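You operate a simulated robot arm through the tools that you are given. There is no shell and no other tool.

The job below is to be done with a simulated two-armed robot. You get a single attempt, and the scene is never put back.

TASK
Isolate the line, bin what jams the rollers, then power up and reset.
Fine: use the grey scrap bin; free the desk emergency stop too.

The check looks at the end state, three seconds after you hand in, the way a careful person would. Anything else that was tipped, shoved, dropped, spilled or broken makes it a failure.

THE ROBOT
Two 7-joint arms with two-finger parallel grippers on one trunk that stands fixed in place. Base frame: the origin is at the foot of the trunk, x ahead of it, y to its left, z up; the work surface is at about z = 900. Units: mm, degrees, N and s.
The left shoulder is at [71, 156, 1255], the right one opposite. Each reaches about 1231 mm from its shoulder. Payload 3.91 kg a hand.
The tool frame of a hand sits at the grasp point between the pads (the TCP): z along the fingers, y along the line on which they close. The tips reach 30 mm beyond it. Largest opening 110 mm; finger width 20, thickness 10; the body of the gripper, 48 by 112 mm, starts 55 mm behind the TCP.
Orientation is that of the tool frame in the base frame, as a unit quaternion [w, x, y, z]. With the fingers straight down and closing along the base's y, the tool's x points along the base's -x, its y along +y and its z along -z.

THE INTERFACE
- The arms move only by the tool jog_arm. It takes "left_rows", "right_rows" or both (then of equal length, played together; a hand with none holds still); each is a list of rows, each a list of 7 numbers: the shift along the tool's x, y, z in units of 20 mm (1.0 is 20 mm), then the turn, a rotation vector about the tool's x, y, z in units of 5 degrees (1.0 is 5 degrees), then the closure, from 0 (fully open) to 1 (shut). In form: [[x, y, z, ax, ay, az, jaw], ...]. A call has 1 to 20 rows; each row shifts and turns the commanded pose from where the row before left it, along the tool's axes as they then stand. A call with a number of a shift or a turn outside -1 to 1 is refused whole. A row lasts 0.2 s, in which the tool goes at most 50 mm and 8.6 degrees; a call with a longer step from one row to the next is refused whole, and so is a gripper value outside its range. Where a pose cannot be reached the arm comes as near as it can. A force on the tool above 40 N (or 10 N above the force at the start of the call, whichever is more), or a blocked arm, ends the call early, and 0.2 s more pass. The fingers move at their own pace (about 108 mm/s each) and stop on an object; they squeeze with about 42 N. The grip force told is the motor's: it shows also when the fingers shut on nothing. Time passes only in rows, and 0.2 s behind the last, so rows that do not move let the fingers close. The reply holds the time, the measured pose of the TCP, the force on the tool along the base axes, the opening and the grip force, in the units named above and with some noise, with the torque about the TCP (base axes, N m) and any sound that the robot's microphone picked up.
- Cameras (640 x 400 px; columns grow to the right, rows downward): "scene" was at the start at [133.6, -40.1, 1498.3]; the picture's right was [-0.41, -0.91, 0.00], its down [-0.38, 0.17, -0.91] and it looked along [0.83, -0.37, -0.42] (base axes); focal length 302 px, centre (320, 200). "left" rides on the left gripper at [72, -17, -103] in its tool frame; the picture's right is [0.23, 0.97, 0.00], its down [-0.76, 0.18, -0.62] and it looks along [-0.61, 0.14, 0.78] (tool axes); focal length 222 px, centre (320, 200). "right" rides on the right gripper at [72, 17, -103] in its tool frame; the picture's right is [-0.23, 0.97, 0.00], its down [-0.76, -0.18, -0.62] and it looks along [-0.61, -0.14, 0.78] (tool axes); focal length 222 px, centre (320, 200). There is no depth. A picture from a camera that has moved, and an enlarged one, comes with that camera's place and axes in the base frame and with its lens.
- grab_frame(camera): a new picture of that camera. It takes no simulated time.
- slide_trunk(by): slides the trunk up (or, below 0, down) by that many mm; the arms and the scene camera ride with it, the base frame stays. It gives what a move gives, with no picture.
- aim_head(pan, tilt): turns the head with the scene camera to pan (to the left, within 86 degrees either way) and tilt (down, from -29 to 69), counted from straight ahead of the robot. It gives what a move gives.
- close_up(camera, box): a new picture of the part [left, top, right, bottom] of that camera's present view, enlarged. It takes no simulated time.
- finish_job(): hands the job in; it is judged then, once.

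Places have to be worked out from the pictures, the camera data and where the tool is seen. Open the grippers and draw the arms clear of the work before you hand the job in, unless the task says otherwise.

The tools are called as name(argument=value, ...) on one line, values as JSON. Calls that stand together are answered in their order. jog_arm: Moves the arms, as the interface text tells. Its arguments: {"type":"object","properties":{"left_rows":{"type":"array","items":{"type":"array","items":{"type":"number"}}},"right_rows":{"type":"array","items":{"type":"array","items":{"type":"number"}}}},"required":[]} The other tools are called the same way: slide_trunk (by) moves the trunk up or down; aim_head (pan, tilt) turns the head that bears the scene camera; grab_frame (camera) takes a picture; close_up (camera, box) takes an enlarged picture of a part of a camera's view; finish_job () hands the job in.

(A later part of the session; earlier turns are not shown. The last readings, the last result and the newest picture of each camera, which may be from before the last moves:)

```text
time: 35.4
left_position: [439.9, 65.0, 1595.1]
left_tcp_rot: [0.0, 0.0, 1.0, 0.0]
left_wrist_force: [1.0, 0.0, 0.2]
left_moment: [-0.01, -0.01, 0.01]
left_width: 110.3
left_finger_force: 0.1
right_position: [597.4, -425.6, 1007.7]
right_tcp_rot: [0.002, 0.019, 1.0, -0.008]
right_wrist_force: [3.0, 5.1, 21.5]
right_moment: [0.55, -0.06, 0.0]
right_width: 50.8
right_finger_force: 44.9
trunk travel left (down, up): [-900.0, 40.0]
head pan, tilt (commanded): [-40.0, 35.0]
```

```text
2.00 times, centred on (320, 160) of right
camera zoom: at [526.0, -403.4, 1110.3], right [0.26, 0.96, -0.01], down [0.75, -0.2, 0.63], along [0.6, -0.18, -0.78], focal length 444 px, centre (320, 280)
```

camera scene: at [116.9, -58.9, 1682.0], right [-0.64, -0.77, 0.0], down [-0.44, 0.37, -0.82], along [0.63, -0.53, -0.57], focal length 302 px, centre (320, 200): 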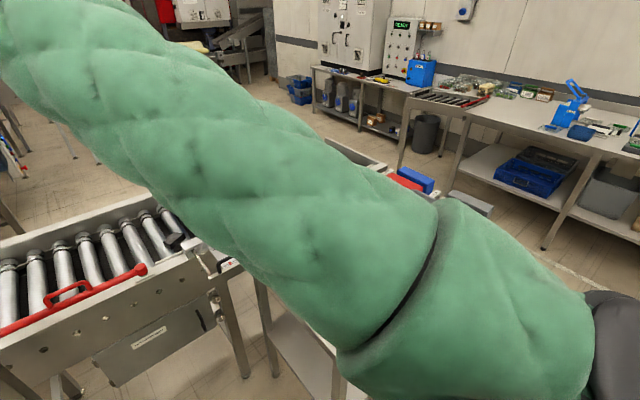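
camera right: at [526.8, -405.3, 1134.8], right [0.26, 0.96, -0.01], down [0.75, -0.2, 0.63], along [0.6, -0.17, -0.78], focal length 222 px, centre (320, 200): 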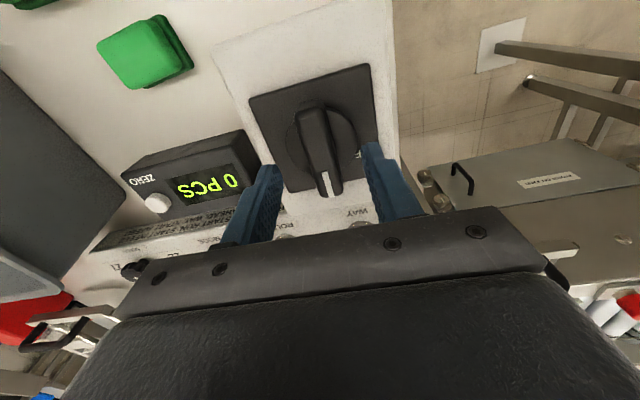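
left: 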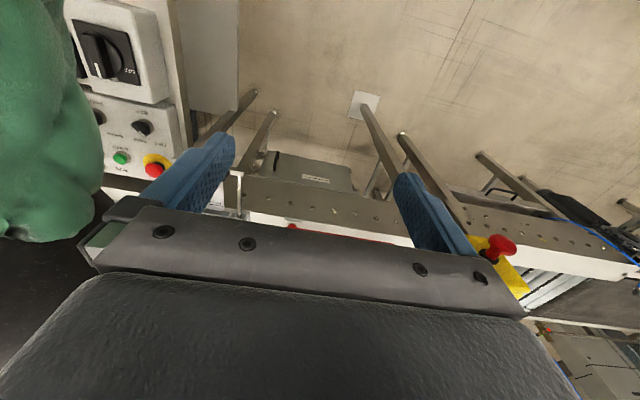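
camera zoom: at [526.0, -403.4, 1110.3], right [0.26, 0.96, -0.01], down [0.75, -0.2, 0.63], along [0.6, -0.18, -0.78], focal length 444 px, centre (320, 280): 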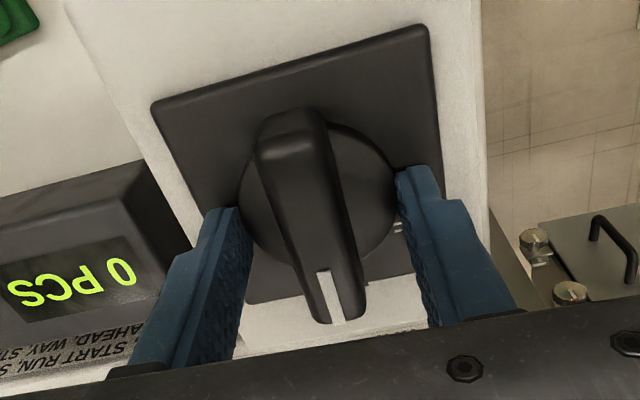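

Contact at tip z ≈ 977, and the fingers closed on the 51 mm disc under the handle. I open, rise about 14 mm and close on the handle bar itself.

jog_arm(right_rows=[[0, 0, 0, 0, 0, 0, 0.48], [0, 0, 0, 0, 0, 0, 0.45], [0, 0.04, -0.4, 0, 0, 0, 0.45], [0, 0, -0.4, 0, 0, 0, 0.45]])

jog_arm(right_rows=[[0, 0, 0, 0, 0, 0, 0.6], [0, 0, 0, 0, 0, 0, 0.7], [0, 0, 0, 0, 0, 0, 0.8], [0, 0, 0, 0, 0, 0, 1], [0, 0, 0, 0, 0, 0, 1], [0, 0, 0, 0, 0, 0, 1]])

close_up(camera="right", box=[200, 60, 440, 260])

```text
time: 36.4
left_position: [438.5, 63.8, 1594.0]
left_tcp_rot: [0.0, 0.0, 1.0, 0.0]
left_wrist_force: [0.3, 0.0, -0.5]
left_moment: [0.02, -0.05, -0.02]
left_width: 110.0
left_finger_force: 0.2
right_position: [596.9, -424.1, 1022.9]
right_tcp_rot: [0.001, 0.018, 1.0, -0.007]
right_wrist_force: [0.3, -0.2, 0.6]
right_moment: [-0.02, -0.05, 0.02]
right_width: 60.4
right_finger_force: 0.0
trunk travel left (down, up): [-900.0, 40.0]
head pan, tilt (commanded): [-40.0, 35.0]
```

```text
time: 37.8
left_position: [440.5, 62.9, 1593.9]
left_tcp_rot: [0.0, 0.001, 1.0, 0.0]
left_wrist_force: [0.2, -0.1, 0.8]
left_moment: [0.02, 0.02, -0.01]
left_width: 110.0
left_finger_force: 0.0
right_position: [596.7, -425.2, 1020.9]
right_tcp_rot: [0.001, 0.019, 1.0, -0.007]
right_wrist_force: [-0.8, -1.1, 3.3]
right_moment: [0.66, 0.5, 0.06]
right_width: 18.7
right_finger_force: 45.1
trunk travel left (down, up): [-900.0, 40.0]
head pan, tilt (commanded): [-40.0, 35.0]
```

```text
2.00 times, centred on (320, 160) of right
camera zoom: at [525.4, -403.5, 1125.5], right [0.26, 0.96, -0.01], down [0.75, -0.2, 0.63], along [0.6, -0.17, -0.78], focal length 444 px, centre (320, 280)
```

zoom: 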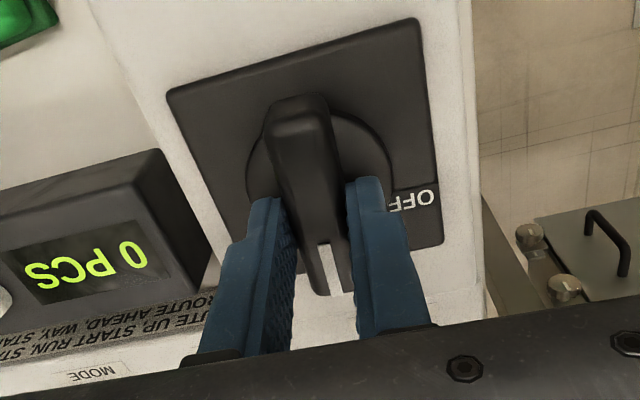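

The handle is gripped (18.7 mm). I turn it counter-clockwise in steps, watching the forces.

jog_arm(right_rows=[[0, 0, 0, 0, 0, -1, 1], [0, 0, 0, 0, 0, -1, 1], [0, 0, 0, 0, 0, -1, 1], [0, 0, 0, 0, 0, -1, 1], [0, 0, 0, 0, 0, -1, 1], [0, 0, 0, 0, 0, -1, 1]])

close_up(camera="right", box=[200, 60, 440, 260])

```text
time: 39.1
left_position: [439.6, 65.8, 1594.6]
left_tcp_rot: [0.0, -0.001, 1.0, -0.001]
left_wrist_force: [0.0, -0.8, -1.0]
left_moment: [-0.02, 0.01, -0.02]
left_width: 110.1
left_finger_force: 0.1
right_position: [596.2, -424.3, 1020.4]
right_tcp_rot: [0.0, -0.241, 0.97, -0.007]
right_wrist_force: [-2.9, 8.4, 21.0]
right_moment: [1.32, -0.52, -0.08]
right_width: 18.8
right_finger_force: 44.8
trunk travel left (down, up): [-900.0, 40.0]
head pan, tilt (commanded): [-40.0, 35.0]
```

```text
2.00 times, centred on (320, 160) of right
camera zoom: at [524.9, -440.8, 1125.8], right [-0.26, 0.97, -0.02], down [0.75, 0.21, 0.62], along [0.6, 0.15, -0.78], focal length 444 px, centre (320, 280)
```

zoom: 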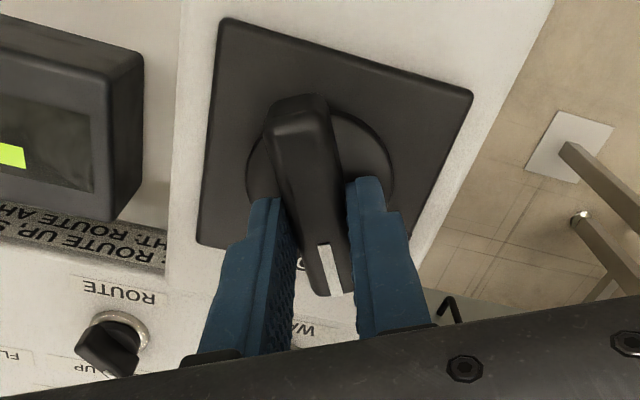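

The knob turns with the hand. I continue the remaining 60°, easing 1 mm up to lower the contact force.

jog_arm(right_rows=[[0, 0, -0.06, 0, 0, -1, 1], [0, 0, 0, 0, 0, -1, 1], [0, 0, 0, 0, 0, -1, 1], [0, 0, 0, 0, 0, -1, 1], [0, 0, 0, 0, 0, -1, 1], [0, 0, 0, 0, 0, -1, 1]])

jog_arm(right_rows=[[0, 0, 0, 0, 0, -1, 1], [0, 0, 0, 0, 0, -1, 1], [0, 0, 0, 0, 0, -1, 1], [0, 0, 0, 0, 0, -1, 1], [0, 0, 0, 0, 0, -1, 1], [0, 0, 0, 0, 0, -1, 1]])

close_up(camera="right", box=[200, 60, 440, 260])

```text
time: 40.5
left_position: [440.4, 66.4, 1593.8]
left_tcp_rot: [0.0, 0.0, 1.0, -0.001]
left_wrist_force: [0.0, -0.4, -0.1]
left_moment: [-0.01, -0.01, 0.02]
left_width: 109.8
left_finger_force: 0.1
right_position: [596.6, -423.1, 1022.1]
right_tcp_rot: [-0.004, -0.485, 0.875, -0.007]
right_wrist_force: [-15.7, 21.5, -4.8]
right_moment: [1.67, 0.2, -0.04]
right_width: 18.8
right_finger_force: 45.0
trunk travel left (down, up): [-900.0, 40.0]
head pan, tilt (commanded): [-40.0, 35.0]
```

```text
time: 41.4
left_position: [439.5, 64.6, 1594.3]
left_tcp_rot: [0.0, 0.001, 1.0, -0.001]
left_wrist_force: [-0.5, -0.6, -1.0]
left_moment: [0.0, -0.01, 0.02]
left_width: 109.8
left_finger_force: 0.1
right_position: [596.5, -422.5, 1021.4]
right_tcp_rot: [-0.005, -0.6, 0.8, -0.005]
right_wrist_force: [-8.7, 15.4, 12.2]
right_moment: [-0.01, 0.75, 0.05]
right_width: 18.8
right_finger_force: 44.8
trunk travel left (down, up): [-900.0, 40.0]
head pan, tilt (commanded): [-40.0, 35.0]
stopped in row 4 (right hand): the force on the tool passed its limit at 41 N (the readings are from after the stop); the commanded pose is now the measured one
```

```text
2.00 times, centred on (320, 160) of right
camera zoom: at [559.3, -485.8, 1126.5], right [-0.87, 0.49, 0.0], down [0.38, 0.69, 0.61], along [0.3, 0.53, -0.79], focal length 444 px, centre (320, 280)
```

zoom: 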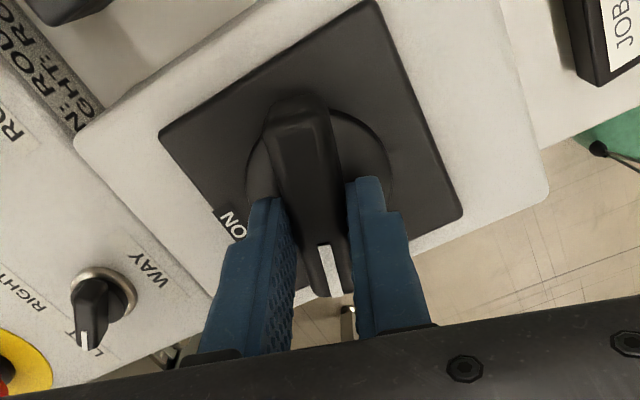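

I've turned about 76°; the side force shows the knob axis is a few mm nearer the robot than my grip. I shift the hand along (-x, +y) to relax this, then read the forces.

jog_arm(right_rows=[[-0.045, 0.117, 0, 0, 0, 0, 1], [-0.045, 0.117, 0, 0, 0, 0, 1], [0, 0, 0, 0, 0, 0, 1]])

```text
time: 42.2
left_position: [442.6, 63.3, 1594.5]
left_tcp_rot: [0.0, 0.0, 1.0, 0.001]
left_wrist_force: [0.1, -0.1, -0.6]
left_moment: [-0.02, 0.01, 0.01]
left_width: 109.9
left_finger_force: 0.1
right_position: [595.5, -421.8, 1022.8]
right_tcp_rot: [-0.004, -0.6, 0.8, -0.007]
right_wrist_force: [25.7, -11.6, 26.2]
right_moment: [0.42, -0.45, 0.16]
right_width: 18.8
right_finger_force: 44.8
trunk travel left (down, up): [-900.0, 40.0]
head pan, tilt (commanded): [-40.0, 35.0]
```

That overshot slightly (the force reversed). I shift most of it back, lift 1.5 mm and turn the last degrees.

jog_arm(right_rows=[[0.01, -0.08, -0.04, 0, 0, 0, 1], [0.01, -0.08, -0.04, 0, 0, 0, 1], [0, 0, 0, 0, 0, -0.6, 1], [0, 0, 0, 0, 0, -0.6, 1]])

```text
time: 43.2
left_position: [441.5, 62.7, 1593.0]
left_tcp_rot: [0.0, 0.0, 1.0, 0.0]
left_wrist_force: [-0.1, -0.2, -0.3]
left_moment: [-0.01, 0.01, -0.01]
left_width: 110.0
left_finger_force: 0.1
right_position: [595.7, -422.2, 1022.1]
right_tcp_rot: [-0.005, -0.642, 0.767, -0.004]
right_wrist_force: [14.2, -12.3, 17.3]
right_moment: [-1.24, -0.22, 0.16]
right_width: 18.5
right_finger_force: 45.0
trunk travel left (down, up): [-900.0, 40.0]
head pan, tilt (commanded): [-40.0, 35.0]
```

Yaw is now about 80°. I turn the last 9° or so.

jog_arm(right_rows=[[0.0, -0.03, -0.02, 0, 0, -0.6, 1], [0.0, -0.03, -0.02, 0, 0, -0.6, 1], [0, 0, 0, 0, 0, -0.6, 1], [0, 0, 0, 0, 0, 0, 1]])

close_up(camera="right", box=[200, 60, 440, 260])

```text
time: 44.2
left_position: [440.2, 63.4, 1594.5]
left_tcp_rot: [-0.001, 0.0, 1.0, -0.001]
left_wrist_force: [-0.8, 0.6, -0.6]
left_moment: [0.01, -0.02, -0.01]
left_width: 109.8
left_finger_force: 0.0
right_position: [594.9, -424.0, 1021.6]
right_tcp_rot: [-0.005, -0.699, 0.715, -0.003]
right_wrist_force: [-7.2, -6.5, 0.4]
right_moment: [-1.52, 0.06, 0.02]
right_width: 19.0
right_finger_force: 45.0
trunk travel left (down, up): [-900.0, 40.0]
head pan, tilt (commanded): [-40.0, 35.0]
```

```text
2.00 times, centred on (320, 160) of right
camera zoom: at [576.8, -492.9, 1126.4], right [-0.97, 0.25, 0.0], down [0.2, 0.76, 0.61], along [0.15, 0.59, -0.79], focal length 444 px, centre (320, 280)
```

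zoom: 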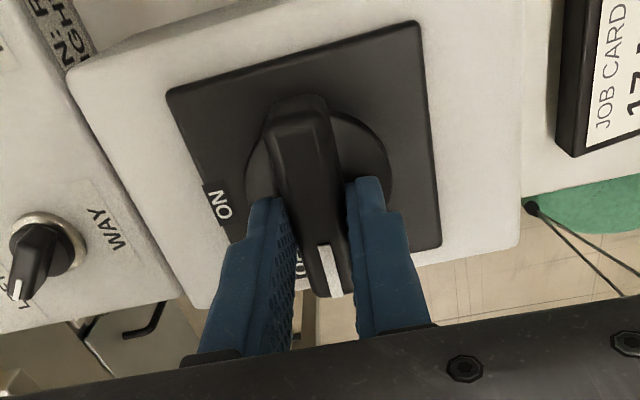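

Yaw is 88.7°, so the knob has turned the full 90°. I open the fingers and rise to look at it.

jog_arm(right_rows=[[0, 0, 0, 0, 0, 0, 0.7], [0, 0, 0, 0, 0, 0, 0.5], [0, 0, 0, 0, 0, 0, 0.45], [0, 0, -1, 0, 0, 0, 0.45], [0, 0, -1, 0, 0, 0, 0.45], [0, 0, -1, 0, 0, 0, 0.45], [0, 0, -1, 0, 0, 0, 0.45], [0, 0, -1, 0, 0, 0, 0.45], [0, 0, -1, 0, 0, 0, 0.45]])

grab_frame(camera="right")

close_up(camera="right", box=[200, 20, 440, 180])

```text
time: 46.2
left_position: [440.8, 63.8, 1594.4]
left_tcp_rot: [0.0, 0.0, 1.0, 0.0]
left_wrist_force: [-0.1, 0.2, -0.7]
left_moment: [-0.02, -0.02, 0.0]
left_width: 109.6
left_finger_force: 0.0
right_position: [597.9, -420.6, 1142.1]
right_tcp_rot: [-0.005, -0.699, 0.715, -0.004]
right_wrist_force: [0.4, -0.7, 0.1]
right_moment: [-0.02, 0.01, 0.02]
right_width: 60.8
right_finger_force: 0.1
trunk travel left (down, up): [-900.0, 40.0]
head pan, tilt (commanded): [-40.0, 35.0]
```

```text
taken
camera right: at [579.5, -491.6, 1246.6], right [-0.97, 0.25, 0.0], down [0.2, 0.77, 0.61], along [0.15, 0.59, -0.79], focal length 222 px, centre (320, 200)
```

right: 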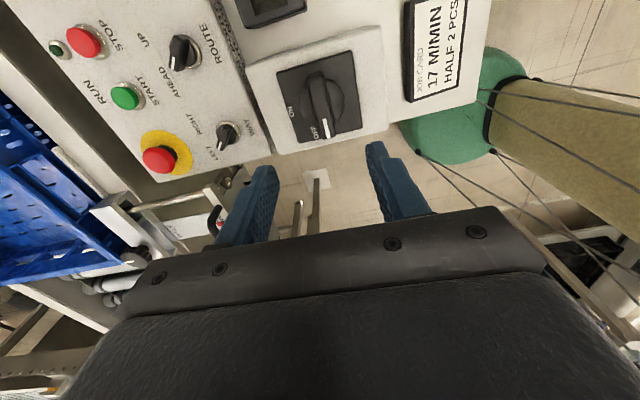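

```text
2.50 times, centred on (320, 100) of right
camera zoom: at [579.5, -491.6, 1246.6], right [-0.97, 0.25, 0.0], down [0.2, 0.77, 0.61], along [0.15, 0.59, -0.79], focal length 555 px, centre (320, 450)
```

zoom: 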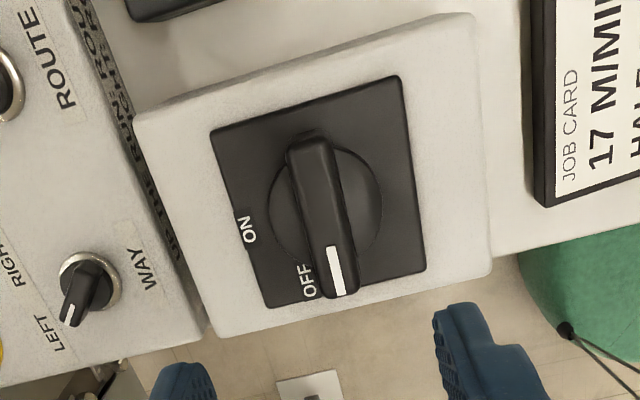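

The isolator now reads OFF. I bring the hand back to zero yaw while rising, then go forward toward the jam to inspect it.

jog_arm(right_rows=[[0, 0, -0.25, 0, 0, 1, 0.45], [0, 0, -0.25, 0, 0, 1, 0.45], [0, 0, -0.25, 0, 0, 1, 0.45], [0, 0, -0.25, 0, 0, 1, 0.45], [0, 0, -0.25, 0, 0, 1, 0.45], [0, 0, -0.25, 0, 0, 1, 0.45], [0, 0, -0.25, 0, 0, 1, 0.45], [0, 0, -0.25, 0, 0, 1, 0.45], [0, 0, -0.25, 0, 0, 1, 0.45], [0, 0, -0.25, 0, 0, 1, 0.45], [0, 0, -0.25, 0, 0, 1, 0.45], [0, 0, -0.25, 0, 0, 1, 0.45], [0, 0, -0.25, 0, 0, 1, 0.45], [0, 0, -0.25, 0, 0, 1, 0.45], [0, 0, -0.25, 0, 0, 1, 0.45], [0, 0, -0.25, 0, 0, 1, 0.45], [0, 0, -0.25, 0, 0, 1, 0.45], [0, 0, 0, 0, 0, 0.8, 0.45]])

jog_arm(right_rows=[[-1, 0.6, 0, 0, 0, 0, 0], [-1, 0.6, 0, 0, 0, 0, 0], [-1, 0.6, 0, 0, 0, 0, 0], [-1, 0.6, 0, 0, 0, 0, 0], [-1, 0.6, 0, 0, 0, 0, 0], [-1, 0.6, 0, 0, 0, 0, 0], [-1, 0.6, 0, 0, 0, 0, 0], [-1, 0.6, 0, 0, 0, 0, 0], [-1, 0.6, 0, 0, 0, 0, 0], [-1, 0.6, 0, 0, 0, 0, 0], [-1, 0.6, 0, 0, 0, 0, 0], [-1, 0.6, 0, 0, 0, 0, 0], [-1, 0.6, 0, 0, 0, 0, 0], [-1, 0.6, 0, 0, 0, 0, 0], [-1, 0.6, 0, 0, 0, 0, 0]])

grab_frame(camera="right")

grab_frame(camera="scene")

```text
time: 48.3
left_position: [439.1, 62.9, 1594.3]
left_tcp_rot: [0.001, 0.002, 1.0, 0.0]
left_wrist_force: [0.1, 0.2, -0.2]
left_moment: [0.01, 0.01, 0.01]
left_width: 110.0
left_finger_force: 0.1
right_position: [598.1, -420.9, 1189.4]
right_tcp_rot: [-0.004, -0.359, 0.933, -0.006]
right_wrist_force: [1.0, -1.2, -0.8]
right_moment: [0.0, 0.06, 0.01]
right_width: 60.7
right_finger_force: 0.1
trunk travel left (down, up): [-900.0, 40.0]
head pan, tilt (commanded): [-40.0, 35.0]
stopped in row 10 (left hand): the force on the tool passed its limit at 47 N (the readings are from after the stop); the commanded pose is now the measured one
```

```text
time: 48.7
left_position: [437.0, 64.8, 1598.2]
left_tcp_rot: [0.004, 0.005, 1.0, -0.001]
left_wrist_force: [-0.5, 0.3, 0.1]
left_moment: [-0.04, -0.03, 0.01]
left_width: 109.7
left_finger_force: 0.1
right_position: [599.4, -413.5, 1186.1]
right_tcp_rot: [-0.005, -0.358, 0.934, -0.005]
right_wrist_force: [0.4, 0.1, -0.2]
right_moment: [0.0, -0.02, 0.0]
right_width: 109.9
right_finger_force: 0.1
trunk travel left (down, up): [-900.0, 40.0]
head pan, tilt (commanded): [-40.0, 35.0]
stopped in row 1 (left hand): the force on the tool passed its limit at 62 N (the readings are from after the stop); the commanded pose is now the measured one
```

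```text
taken
camera right: at [534.3, -448.3, 1290.8], right [-0.48, 0.88, -0.01], down [0.69, 0.39, 0.61], along [0.54, 0.29, -0.79], focal length 222 px, centre (320, 200)
```

right: 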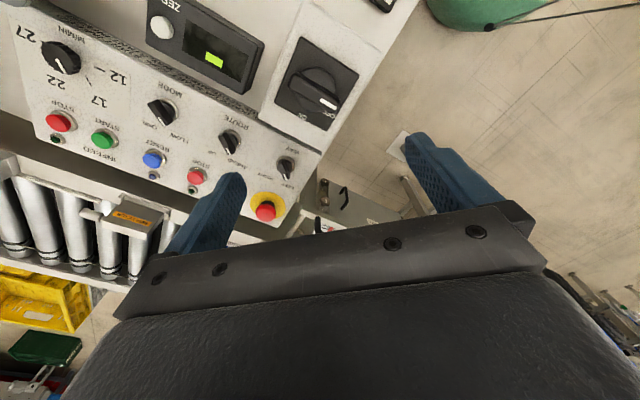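

```text
taken
camera scene: at [116.5, -58.5, 1682.0], right [-0.64, -0.77, 0.0], down [-0.44, 0.37, -0.82], along [0.63, -0.53, -0.57], focal length 302 px, centre (320, 200)
```

scene: 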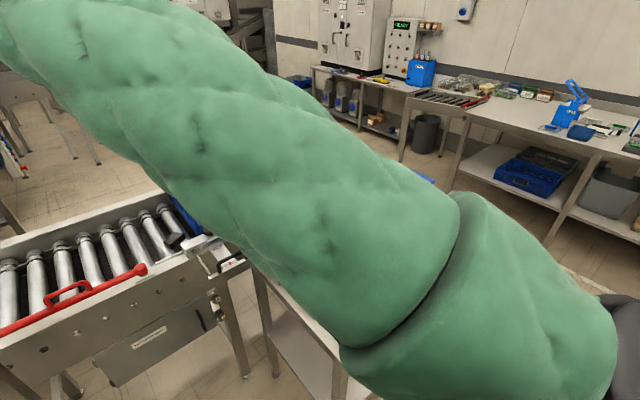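

The right elbow brushed the raised left hand; both have stopped with no load. I move the left hand away to the left and back before continuing.

jog_arm(left_rows=[[0.3, 1, 0, 0, 0, 0, 0], [0.3, 1, 0, 0, 0, 0, 0], [0.3, 1, 0, 0, 0, 0, 0], [0.3, 1, 0, 0, 0, 0, 0], [0.3, 1, 0, 0, 0, 0, 0], [0.3, 1, 0, 0, 0, 0, 0], [0.3, 1, 0, 0, 0, 0, 0], [0.3, 1, 0, 0, 0, 0, 0]])

aim_head(pan=10, tilt=15)

grab_frame(camera="scene")

```text
time: 50.5
left_position: [388.6, 226.5, 1595.6]
left_tcp_rot: [0.003, 0.005, 1.0, -0.003]
left_wrist_force: [0.6, 0.5, 0.7]
left_moment: [-0.02, -0.01, 0.03]
left_width: 109.9
left_finger_force: 0.1
right_position: [597.8, -415.0, 1186.4]
right_tcp_rot: [-0.004, -0.359, 0.933, -0.004]
right_wrist_force: [0.9, -0.2, 0.4]
right_moment: [-0.01, 0.01, 0.0]
right_width: 109.9
right_finger_force: 0.0
trunk travel left (down, up): [-900.0, 40.0]
head pan, tilt (commanded): [-40.0, 35.0]
```

```text
time: 51.6
left_position: [390.0, 223.8, 1595.9]
left_tcp_rot: [0.003, 0.004, 1.0, -0.002]
left_wrist_force: [-0.3, -0.1, -0.4]
left_moment: [-0.03, 0.0, 0.02]
left_width: 109.8
left_finger_force: 0.0
right_position: [597.9, -414.6, 1186.8]
right_tcp_rot: [-0.005, -0.358, 0.934, -0.005]
right_wrist_force: [0.2, 0.5, 0.3]
right_moment: [0.03, -0.01, 0.01]
right_width: 109.9
right_finger_force: 0.0
trunk travel left (down, up): [-900.0, 40.0]
head pan, tilt (commanded): [10.0, 15.0]
```

```text
taken
camera scene: at [141.0, 14.3, 1714.0], right [0.17, -0.98, 0.0], down [-0.26, -0.05, -0.97], along [0.95, 0.17, -0.26], focal length 302 px, centre (320, 200)
```

scene: 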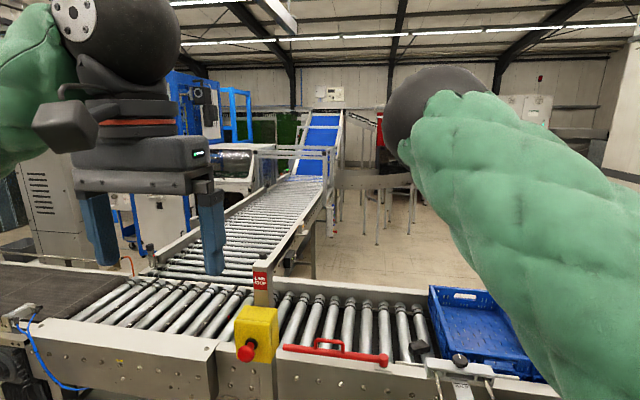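

The arms are well separated now. I undo the remaining 42° of yaw and move the right hand forward over the line.

jog_arm(right_rows=[[0, 0, -0.25, 0, 0, 1, 0], [0, 0, -0.25, 0, 0, 1, 0], [0, 0, -0.25, 0, 0, 1, 0], [0, 0, -0.25, 0, 0, 1, 0], [0, 0, 0, 0, 0, 1, 0], [0, 0, 0, 0, 0, 1, 0], [0, 0, 0, 0, 0, 1, 0], [0, 0, 0, 0, 0, 1, 0], [0, 0, 0, 0, 0, 0.4, 0]])

jog_arm(right_rows=[[-1, 0.6, 0, 0, 0, 0, 0], [-1, 0.6, 0, 0, 0, 0, 0], [-1, 0.6, 0, 0, 0, 0, 0], [-1, 0.6, 0, 0, 0, 0, 0], [-1, 0.6, 0, 0, 0, 0, 0], [-1, 0.6, 0, 0, 0, 0, 0], [-1, 0.6, 0, 0, 0, 0, 0], [-1, 0.6, 0, 0, 0, 0, 0], [-1, 0.6, 0, 0, 0, 0, 0], [-1, 0.6, 0, 0, 0, 0, 0], [-1, 0.6, 0, 0, 0, 0, 0], [-1, 0.6, 0, 0, 0, 0, 0], [-1, 0.6, 0, 0, 0, 0, 0], [-1, 0.6, 0, 0, 0, 0, 0], [-1, 0.6, 0, 0, 0, 0, 0]])

grab_frame(camera="right")

grab_frame(camera="scene")

```text
time: 53.6
left_position: [389.5, 224.2, 1596.6]
left_tcp_rot: [0.004, 0.005, 1.0, -0.002]
left_wrist_force: [0.1, -0.1, 0.0]
left_moment: [-0.02, -0.02, -0.02]
left_width: 110.2
left_finger_force: 0.1
right_position: [595.6, -415.3, 1200.9]
right_tcp_rot: [-0.007, 0.004, 1.0, -0.004]
right_wrist_force: [-0.5, 0.4, -0.2]
right_moment: [0.01, -0.02, -0.01]
right_width: 110.0
right_finger_force: 0.1
trunk travel left (down, up): [-900.0, 40.0]
head pan, tilt (commanded): [10.0, 15.0]
```

```text
time: 56.8
left_position: [390.4, 224.9, 1595.5]
left_tcp_rot: [0.002, 0.004, 1.0, -0.002]
left_wrist_force: [0.0, -0.8, 0.2]
left_moment: [-0.02, 0.02, 0.0]
left_width: 110.1
left_finger_force: 0.1
right_position: [905.2, -252.8, 1200.1]
right_tcp_rot: [-0.004, 0.0, 1.0, -0.006]
right_wrist_force: [0.3, 0.1, 0.6]
right_moment: [0.0, 0.0, 0.0]
right_width: 110.0
right_finger_force: 0.0
right hand out of reach, approached as far as the arm can: row 7, 8, 9, 10
trunk travel left (down, up): [-900.0, 40.0]
head pan, tilt (commanded): [10.0, 15.0]
```

```text
taken
camera right: at [834.5, -233.5, 1304.1], right [0.23, 0.97, -0.01], down [0.77, -0.17, 0.62], along [0.6, -0.15, -0.78], focal length 222 px, centre (320, 200)
```

right: 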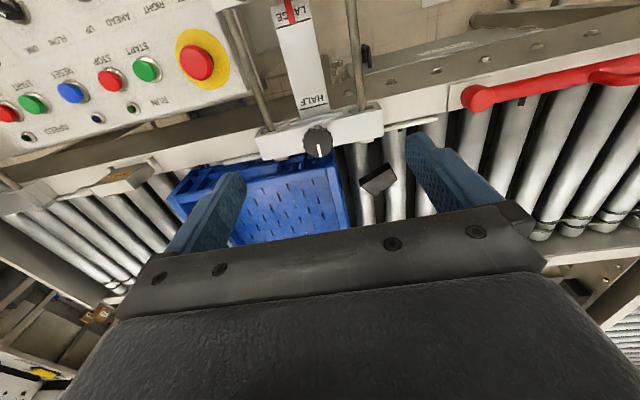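

```text
taken
camera scene: at [142.4, 14.1, 1713.9], right [0.17, -0.98, 0.0], down [-0.26, -0.05, -0.97], along [0.95, 0.17, -0.26], focal length 302 px, centre (320, 200)
```

scene: 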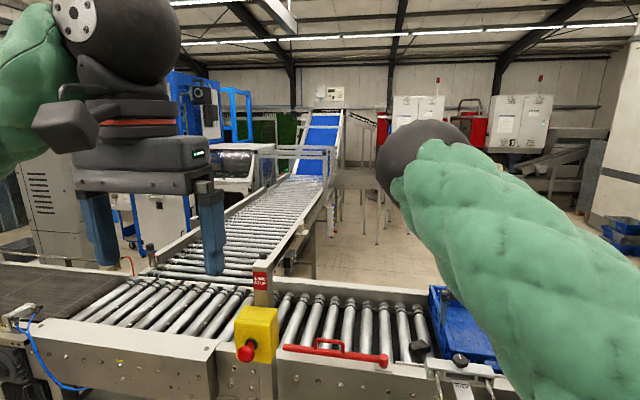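

The block is visible between the rollers just past the slide. I enlarge it.

close_up(camera="right", box=[300, 100, 460, 230])

close_up(camera="scene", box=[360, 270, 520, 390])

```text
3.08 times, centred on (380, 165) of right
camera zoom: at [834.5, -233.5, 1304.1], right [0.23, 0.97, -0.01], down [0.77, -0.17, 0.62], along [0.6, -0.15, -0.78], focal length 684 px, centre (135, 308)
```

zoom: 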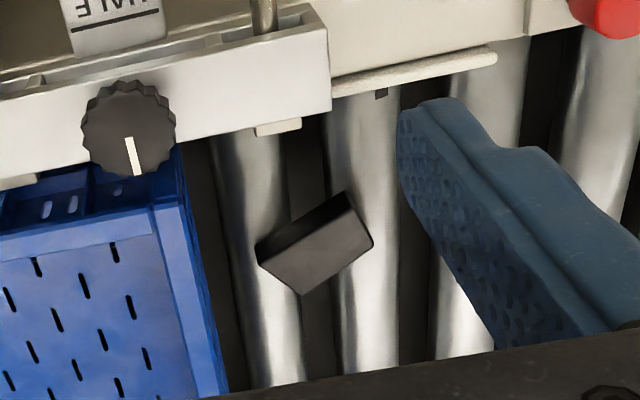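

```text
3.33 times, centred on (440, 330) of scene
camera zoom: at [142.4, 14.1, 1713.9], right [0.17, -0.98, 0.0], down [-0.26, -0.05, -0.97], along [0.95, 0.17, -0.26], focal length 1006 px, centre (-80, -233)
```

zoom: 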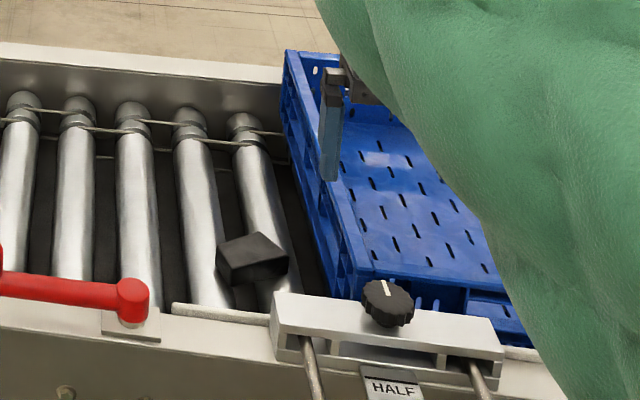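

The block triangulates to about (1121, -180, 896), across the gap between two rollers. To reach it comfortably I lift the hand, then lower the trunk by 200 mm.

jog_arm(right_rows=[[0, 0, -1, 0, 0, 0, 0], [0, 0, -1, 0, 0, 0, 0], [0, 0, -1, 0, 0, 0, 0], [0, 0, -1, 0, 0, 0, 0], [0, 0, -1, 0, 0, 0, 0], [0, 0, -1, 0, 0, 0, 0], [0, 0, -1, 0, 0, 0, 0], [0, 0, -1, 0, 0, 0, 0]])

slide_trunk(by=-200)

aim_head(pan=-5, tilt=28)

grab_frame(camera="scene")

grab_frame(camera="right")

```text
time: 58.6
left_position: [388.1, 224.7, 1595.5]
left_tcp_rot: [0.003, 0.004, 1.0, -0.002]
left_wrist_force: [-1.0, -0.4, 0.0]
left_moment: [0.03, -0.01, 0.01]
left_width: 110.2
left_finger_force: 0.1
right_position: [904.3, -262.5, 1343.8]
right_tcp_rot: [-0.014, 0.008, 1.0, -0.003]
right_wrist_force: [0.3, 0.1, 0.8]
right_moment: [0.01, -0.04, 0.02]
right_width: 109.9
right_finger_force: 0.0
trunk travel left (down, up): [-900.0, 40.0]
head pan, tilt (commanded): [10.0, 15.0]
```

```text
time: 60.8
left_position: [389.3, 223.8, 1396.6]
left_tcp_rot: [0.003, 0.004, 1.0, -0.002]
left_wrist_force: [0.0, -0.7, 0.2]
left_moment: [0.01, -0.05, -0.01]
left_width: 110.2
left_finger_force: 0.0
right_position: [906.1, -261.4, 1150.5]
right_tcp_rot: [-0.01, 0.009, 1.0, 0.001]
right_wrist_force: [0.7, 1.0, -0.4]
right_moment: [-0.02, 0.01, -0.01]
right_width: 109.7
right_finger_force: 0.2
trunk travel left (down, up): [-700.0, 240.0]
head pan, tilt (commanded): [10.0, 15.0]
```

```text
time: 61.6
left_position: [388.6, 224.3, 1395.2]
left_tcp_rot: [0.003, 0.004, 1.0, -0.002]
left_wrist_force: [0.7, -0.1, 0.1]
left_moment: [-0.01, -0.01, 0.0]
left_width: 110.0
left_finger_force: 0.1
right_position: [905.7, -262.4, 1151.6]
right_tcp_rot: [-0.008, 0.009, 1.0, 0.001]
right_wrist_force: [0.7, 0.6, -0.9]
right_moment: [0.0, 0.01, -0.02]
right_width: 109.8
right_finger_force: 0.0
trunk travel left (down, up): [-700.0, 240.0]
head pan, tilt (commanded): [-5.0, 28.0]
```

```text
taken
camera scene: at [140.1, -10.1, 1493.0], right [-0.09, -1.0, 0.0], down [-0.47, 0.04, -0.88], along [0.88, -0.08, -0.47], focal length 302 px, centre (320, 200)
```

scene: 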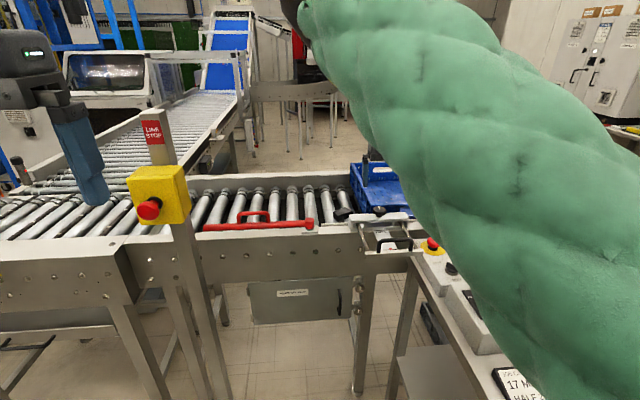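

```text
taken
camera right: at [835.4, -244.8, 1256.3], right [0.24, 0.97, 0.0], down [0.77, -0.19, 0.61], along [0.59, -0.15, -0.79], focal length 222 px, centre (320, 200)
```

right: 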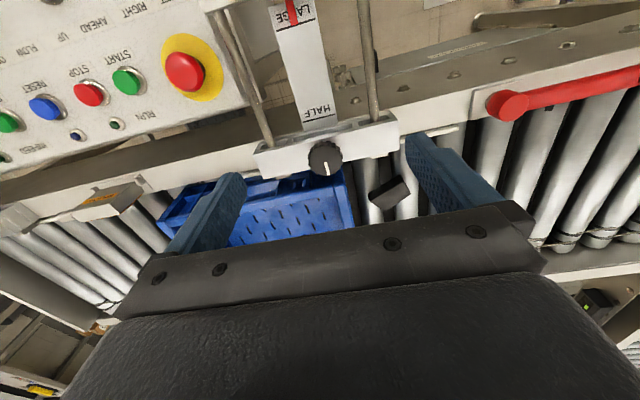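

The trunk is down and all is clear. I move the hand closer so the wrist camera sees the block between the fingers.

jog_arm(right_rows=[[-0.9, 0.7, 0.2, 0, 0, 0, 0], [-0.9, 0.7, 0.2, 0, 0, 0, 0], [-0.9, 0.7, 0.2, 0, 0, 0, 0], [-0.9, 0.7, 0.2, 0, 0, 0, 0], [-0.9, 0.7, 0.2, 0, 0, 0, 0]])

close_up(camera="right", box=[220, 60, 460, 220])

close_up(camera="scene", box=[300, 170, 400, 240])

```text
time: 62.8
left_position: [390.7, 225.4, 1394.7]
left_tcp_rot: [0.003, 0.005, 1.0, -0.002]
left_wrist_force: [0.0, -0.5, -0.1]
left_moment: [0.02, 0.03, 0.01]
left_width: 109.9
left_finger_force: 0.1
right_position: [997.4, -178.4, 1141.0]
right_tcp_rot: [-0.003, -0.001, 1.0, -0.006]
right_wrist_force: [0.0, 0.9, 0.6]
right_moment: [-0.04, -0.01, -0.01]
right_width: 109.8
right_finger_force: 0.0
trunk travel left (down, up): [-700.0, 240.0]
head pan, tilt (commanded): [-5.0, 28.0]
```

```text
2.50 times, centred on (340, 140) of right
camera zoom: at [925.5, -159.5, 1244.1], right [0.23, 0.97, -0.01], down [0.77, -0.17, 0.62], along [0.6, -0.15, -0.78], focal length 555 px, centre (270, 350)
```

zoom: 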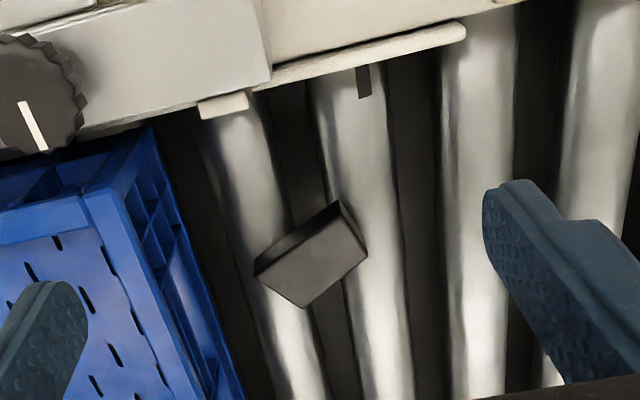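

```text
5.71 times, centred on (350, 205) of scene
camera zoom: at [141.3, -9.7, 1492.8], right [-0.09, -1.0, 0.0], down [-0.47, 0.04, -0.88], along [0.88, -0.08, -0.47], focal length 1724 px, centre (149, 171)
```

zoom: 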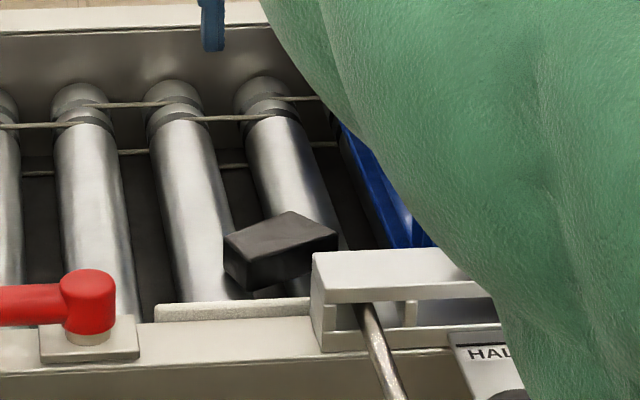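

Top-face corners triangulate to a block of about 64 × 38 mm, top z ≈ 922, centred near (1111, -177), its long axis about 34° off y. I yaw the hand 34° and pitch it 25° forward to line up.

jog_arm(right_rows=[[0, 0, 0, 0, 0, -1, 0.1], [0, 0, 0, 0, 0, -1, 0.1], [0, 0, 0, 0, 0, -1, 0.1], [0, 0, 0, 0, 0, -1, 0.1], [0, 0, 0, 0, 0, -1, 0.1], [0, 0, 0, 0, 0, -1, 0.1], [0, 0, 0, 0, 0, -0.8, 0.1], [0, 0, 0, 0, -1, 0, 0.1], [0, 0, 0, 0, -1, 0, 0.1], [0, 0, 0, 0, -1, 0, 0.1], [0, 0, 0, 0, -1, 0, 0.1], [0, 0, 0, 0, -1, 0, 0.1]])

grab_frame(camera="right")

```text
time: 65.4
left_position: [389.6, 224.5, 1396.3]
left_tcp_rot: [0.003, 0.004, 1.0, -0.002]
left_wrist_force: [0.5, -0.1, -0.2]
left_moment: [0.02, -0.02, -0.01]
left_width: 110.0
left_finger_force: 0.1
right_position: [998.0, -181.4, 1139.9]
right_tcp_rot: [0.201, -0.287, 0.935, 0.06]
right_wrist_force: [-0.7, 0.0, 0.4]
right_moment: [-0.03, -0.02, -0.01]
right_width: 98.9
right_finger_force: 0.0
trunk travel left (down, up): [-700.0, 240.0]
head pan, tilt (commanded): [-5.0, 28.0]
```

```text
taken
camera right: at [898.6, -227.2, 1203.6], right [-0.37, 0.92, 0.09], down [0.46, 0.1, 0.88], along [0.81, 0.37, -0.46], focal length 222 px, centre (320, 200)
```

right: 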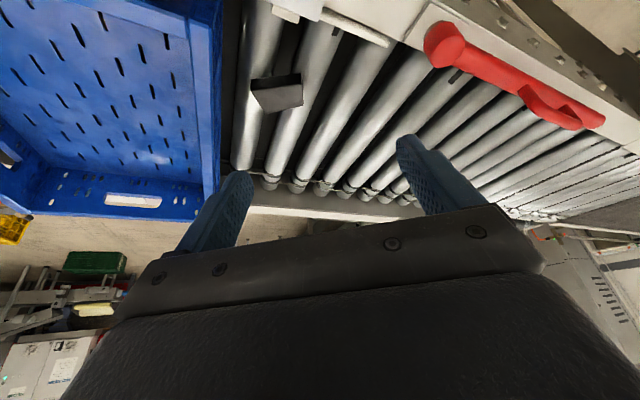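

The crate wall (y ≈ -257, rim ≈ 1018) would crowd the gripper body in this grip, so I'll grip the block across its 38 mm side instead: undo the pitch, yaw to 56° clockwise, then pitch forward-right so the wrist leans away from the crate.

jog_arm(right_rows=[[0, 0, 0, 0, 1, 0, 0.1], [0, 0, 0, 0, 1, 0, 0.1], [0, 0, 0, 0, 1, 0, 0.1], [0, 0, 0, 0, 1, 0, 0.1], [0, 0, 0, 0, 1, 0, 0.1]])

jog_arm(right_rows=[[0, 0, 0, 0, 0, 1, 0.1], [0, 0, 0, 0, 0, 1, 0.1], [0, 0, 0, 0, 0, 1, 0.1], [0, 0, 0, 0, 0, 1, 0.1], [0, 0, 0, 0, 0, 1, 0.1], [0, 0, 0, 0, 0, 1, 0.1], [0, 0, 0, 0, 0, 1, 0.1], [0, 0, 0, 0, 0, 1, 0.1], [0, 0, 0, 0, 0, 1, 0.1], [0, 0, 0, 0, 0, 1, 0.1], [0, 0, 0, 0, 0, 1, 0.1], [0, 0, 0, 0, 0, 1, 0.1], [0, 0, 0, 0, 0, 1, 0.1], [0, 0, 0, 0, 0, 1, 0.1], [0, 0, 0, 0, 0, 1, 0.1], [0, 0, 0, 0, 0, 1, 0.1], [0, 0, 0, 0, 0, 1, 0.1], [0, 0, 0, 0, 0, 1, 0.1]])

grab_frame(camera="right")

grab_frame(camera="scene")

```text
time: 66.6
left_position: [390.0, 224.7, 1395.7]
left_tcp_rot: [0.003, 0.005, 1.0, -0.002]
left_wrist_force: [-0.2, 0.0, 0.6]
left_moment: [-0.01, 0.03, -0.02]
left_width: 109.8
left_finger_force: 0.0
right_position: [997.5, -179.5, 1139.2]
right_tcp_rot: [-0.005, -0.291, 0.957, -0.005]
right_wrist_force: [0.1, 0.0, 0.1]
right_moment: [-0.02, -0.03, 0.01]
right_width: 99.2
right_finger_force: 0.2
trunk travel left (down, up): [-700.0, 240.0]
head pan, tilt (commanded): [-5.0, 28.0]
```

```text
time: 70.4
left_position: [388.9, 223.1, 1395.5]
left_tcp_rot: [0.003, 0.003, 1.0, -0.002]
left_wrist_force: [0.0, -0.2, -0.9]
left_moment: [0.0, 0.01, -0.05]
left_width: 110.2
left_finger_force: 0.1
right_position: [927.8, -384.2, 1126.4]
right_tcp_rot: [0.004, 0.339, 0.94, 0.028]
right_wrist_force: [0.4, -1.1, 0.3]
right_moment: [0.0, -0.02, 0.01]
right_width: 99.0
right_finger_force: 0.0
right hand out of reach, approached as far as the arm can: row 10, 11, 12, 13, 14, 15, 16, 17, 18
trunk travel left (down, up): [-700.0, 240.0]
head pan, tilt (commanded): [-5.0, 28.0]
```

```text
taken
camera right: at [879.3, -329.3, 1232.4], right [0.8, 0.6, 0.05], down [0.46, -0.65, 0.61], along [0.4, -0.46, -0.79], focal length 222 px, centre (320, 200)
```

right: 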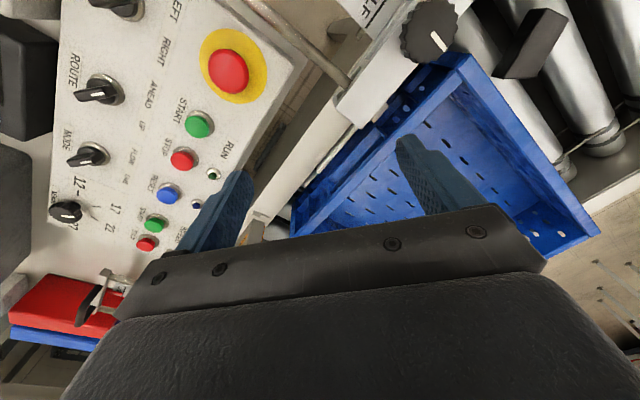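

```text
taken
camera scene: at [140.0, -11.7, 1493.0], right [-0.09, -1.0, 0.0], down [-0.47, 0.04, -0.88], along [0.88, -0.08, -0.47], focal length 302 px, centre (320, 200)
```

scene: 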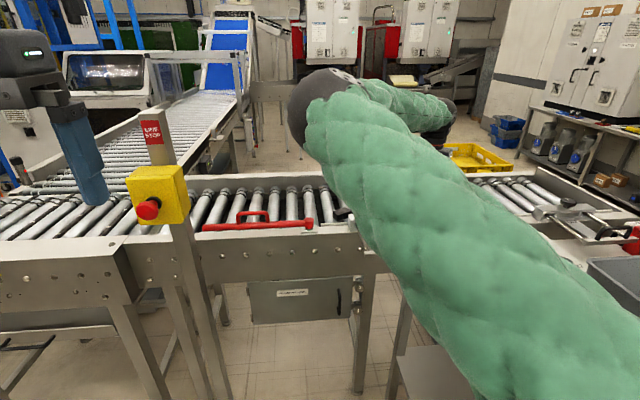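

Clockwise yaw hits a joint limit (the arm drifted harmlessly in free air), so I take the equivalent grip from the other side: yaw counter-clockwise to 124°.

jog_arm(right_rows=[[0, 0, 0, 0, 0, -1, 0.1], [0, 0, 0, 0, 0, -1, 0.1], [0, 0, 0, 0, 0, -1, 0.1], [0, 0, 0, 0, 0, -1, 0.1], [0, 0, 0, 0, 0, -1, 0.1], [0, 0, 0, 0, 0, -1, 0.1], [0, 0, 0, 0, 0, -1, 0.1], [0, 0, 0, 0, 0, -1, 0.1], [0, 0, 0, 0, 0, -1, 0.1], [0, 0, 0, 0, 0, -1, 0.1], [0, 0, 0, 0, 0, -1, 0.1], [0, 0, 0, 0, 0, -1, 0.1], [0, 0, 0, 0, 0, -1, 0.1], [0, 0, 0, 0, 0, -1, 0.1], [0, 0, 0, 0, 0, -1, 0.1], [0, 0, 0, 0, 0, -1, 0.1], [0, 0, 0, 0, 0, -1, 0.1], [0, 0, 0, 0, 0, -1, 0.1], [0, 0, 0, 0, 0, -1, 0.1], [0, 0, 0, 0, 0, -1, 0.1]])

jog_arm(right_rows=[[0, 0, 0, 0, 0, -1, 0.1], [0, 0, 0, 0, 0, -1, 0.1], [0, 0, 0, 0, 0, -1, 0.1], [0, 0, 0, 0, 0, -1, 0.1], [0, 0, 0, 0, 0, -1, 0.1], [0, 0, 0, 0, 0, -1, 0.1], [0, 0, 0, 0, 0, -1, 0.1], [0, 0, 0, 0, 0, -1, 0.1], [0, 0, 0, 0, 0, -1, 0.1], [0, 0, 0, 0, 0, -1, 0.1], [0, 0, 0, 0, 0, -1, 0.1], [0, 0, 0, 0, 0, -1, 0.1], [0, 0, 0, 0, 0, -0.8, 0.1]])

grab_frame(camera="right")

grab_frame(camera="scene")

```text
time: 74.6
left_position: [389.2, 223.6, 1395.9]
left_tcp_rot: [0.003, 0.005, 1.0, -0.002]
left_wrist_force: [-1.2, -0.8, 0.2]
left_moment: [-0.01, -0.03, 0.0]
left_width: 110.2
left_finger_force: 0.1
right_position: [926.8, -382.2, 1126.1]
right_tcp_rot: [0.014, -0.489, 0.872, 0.01]
right_wrist_force: [-0.4, 0.4, 0.6]
right_moment: [-0.01, -0.02, -0.02]
right_width: 99.0
right_finger_force: 0.1
trunk travel left (down, up): [-700.0, 240.0]
head pan, tilt (commanded): [-5.0, 28.0]
```

```text
time: 77.4
left_position: [390.1, 226.3, 1396.0]
left_tcp_rot: [0.004, 0.005, 1.0, -0.002]
left_wrist_force: [-0.5, -0.5, 0.4]
left_moment: [0.04, -0.03, -0.01]
left_width: 110.2
left_finger_force: 0.0
right_position: [926.8, -383.4, 1127.2]
right_tcp_rot: [-0.018, 0.876, -0.481, -0.001]
right_wrist_force: [-1.2, 0.6, -0.1]
right_moment: [-0.02, -0.01, -0.01]
right_width: 99.1
right_finger_force: 0.2
trunk travel left (down, up): [-700.0, 240.0]
head pan, tilt (commanded): [-5.0, 28.0]
```

```text
taken
camera right: at [949.8, -455.6, 1228.8], right [-0.94, -0.33, -0.03], down [-0.27, 0.72, 0.64], along [-0.19, 0.61, -0.77], focal length 222 px, centre (320, 200)
```

right: 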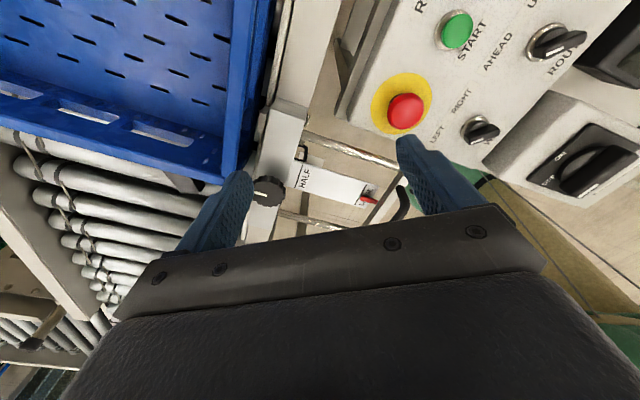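

```text
taken
camera scene: at [140.1, -10.2, 1493.0], right [-0.09, -1.0, 0.0], down [-0.47, 0.04, -0.88], along [0.88, -0.08, -0.47], focal length 302 px, centre (320, 200)
```

scene: 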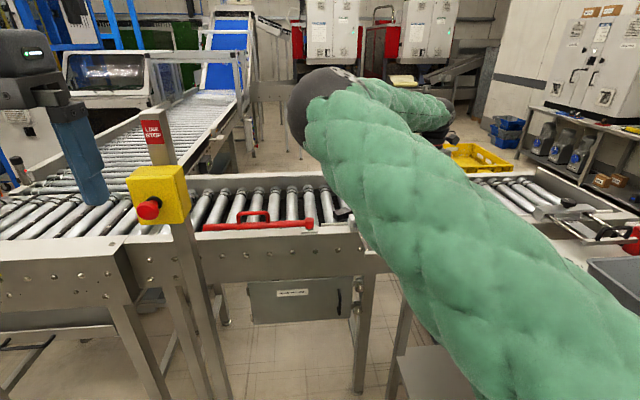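

Yaw is 122.5° now and free. I move over toward the block at height 1140, then pitch 30° so the fingers lean away from the crate side.

jog_arm(right_rows=[[-0.66, -0.853, -0.07, 0, 0, 0, 0.1], [-0.66, -0.853, -0.07, 0, 0, 0, 0.1], [-0.66, -0.853, -0.07, 0, 0, 0, 0.1], [-0.66, -0.853, -0.07, 0, 0, 0, 0.1], [-0.66, -0.853, -0.07, 0, 0, 0, 0.1], [-0.66, -0.853, -0.07, 0, 0, 0, 0.1], [-0.66, -0.853, -0.07, 0, 0, 0, 0.1], [-0.66, -0.853, -0.07, 0, 0, 0, 0.1], [-0.66, -0.853, -0.07, 0, 0, 0, 0.1], [-0.66, -0.853, -0.07, 0, 0, 0, 0.1]])

jog_arm(right_rows=[[0, 0, 0, 0, 1, 0, 0.1], [0, 0, 0, 0, 1, 0, 0.1], [0, 0, 0, 0, 1, 0, 0.1], [0, 0, 0, 0, 1, 0, 0.1], [0, 0, 0, 0, 1, 0, 0.1], [0, 0, 0, 0, 1, 0, 0.1]])

grab_frame(camera="right")

grab_frame(camera="scene")

```text
time: 79.6
left_position: [389.8, 225.4, 1396.8]
left_tcp_rot: [0.005, 0.005, 1.0, -0.002]
left_wrist_force: [-0.3, 0.1, 0.3]
left_moment: [0.01, 0.01, 0.0]
left_width: 109.9
left_finger_force: 0.0
right_position: [1000.6, -179.7, 1147.8]
right_tcp_rot: [-0.018, 0.876, -0.482, 0.0]
right_wrist_force: [0.0, -0.2, -0.3]
right_moment: [0.01, 0.02, 0.01]
right_width: 98.9
right_finger_force: 0.0
trunk travel left (down, up): [-700.0, 240.0]
head pan, tilt (commanded): [-5.0, 28.0]
```

```text
time: 81.0
left_position: [390.8, 224.2, 1395.5]
left_tcp_rot: [0.003, 0.005, 1.0, -0.001]
left_wrist_force: [0.8, -0.3, 0.7]
left_moment: [-0.02, -0.01, 0.02]
left_width: 110.0
left_finger_force: 0.0
right_position: [1054.0, -216.0, 1152.1]
right_tcp_rot: [0.108, 0.847, -0.47, 0.226]
right_wrist_force: [0.7, -0.4, -0.8]
right_moment: [-0.02, 0.02, -0.03]
right_width: 99.3
right_finger_force: 0.2
right hand out of reach, approached as far as the arm can: row 2, 3, 4, 5, 6
trunk travel left (down, up): [-700.0, 240.0]
head pan, tilt (commanded): [-5.0, 28.0]
```

```text
taken
camera right: at [1044.9, -238.2, 1277.9], right [-0.93, -0.35, -0.14], down [-0.37, 0.91, 0.18], along [0.06, 0.22, -0.97], focal length 222 px, centre (320, 200)
```

right: 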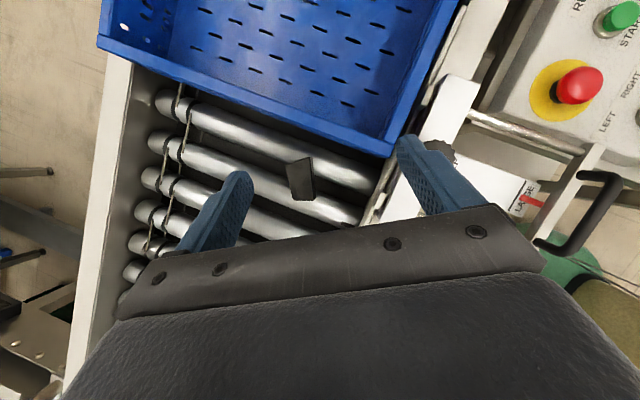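

```text
taken
camera scene: at [140.6, -10.1, 1492.9], right [-0.09, -1.0, 0.0], down [-0.47, 0.04, -0.88], along [0.88, -0.08, -0.47], focal length 302 px, centre (320, 200)
```

scene: 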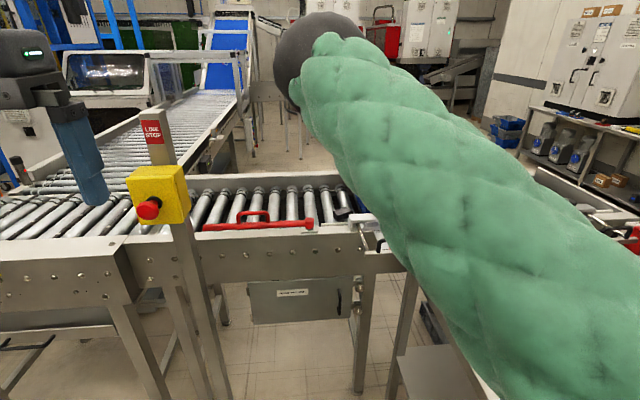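

The tilt is set and the solver shifted the hand to (1054, -216, 1152), nearly above the block, still clear. I take enlarged views to re-measure the block from above.

close_up(camera="right", box=[220, 100, 420, 240])

close_up(camera="scene", box=[300, 170, 400, 240])

```text
2.86 times, centred on (320, 170) of right
camera zoom: at [1044.9, -238.2, 1277.9], right [-0.93, -0.35, -0.14], down [-0.37, 0.91, 0.18], along [0.06, 0.22, -0.97], focal length 635 px, centre (320, 286)
```

zoom: 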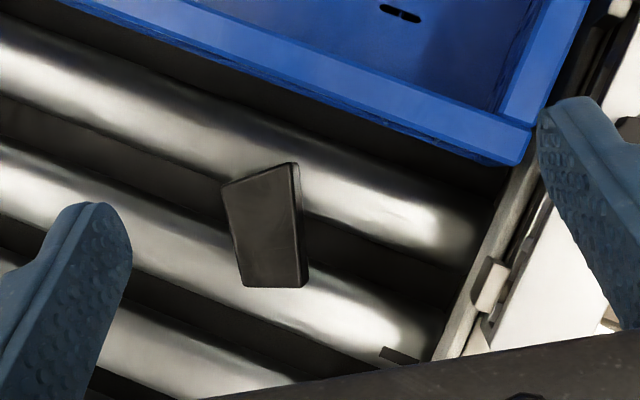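

```text
5.71 times, centred on (350, 205) of scene
camera zoom: at [140.6, -10.1, 1492.9], right [-0.09, -1.0, 0.0], down [-0.47, 0.04, -0.88], along [0.88, -0.08, -0.47], focal length 1724 px, centre (149, 171)
```

zoom: 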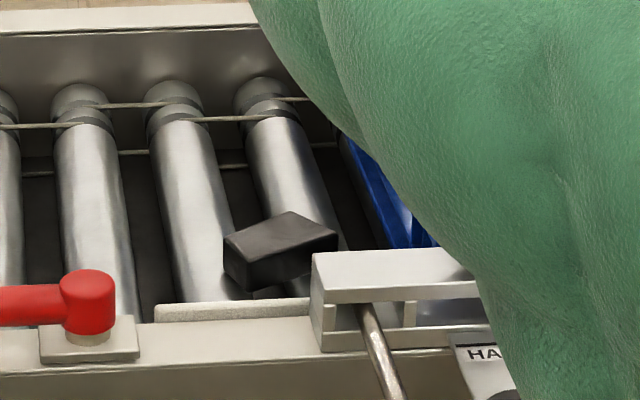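

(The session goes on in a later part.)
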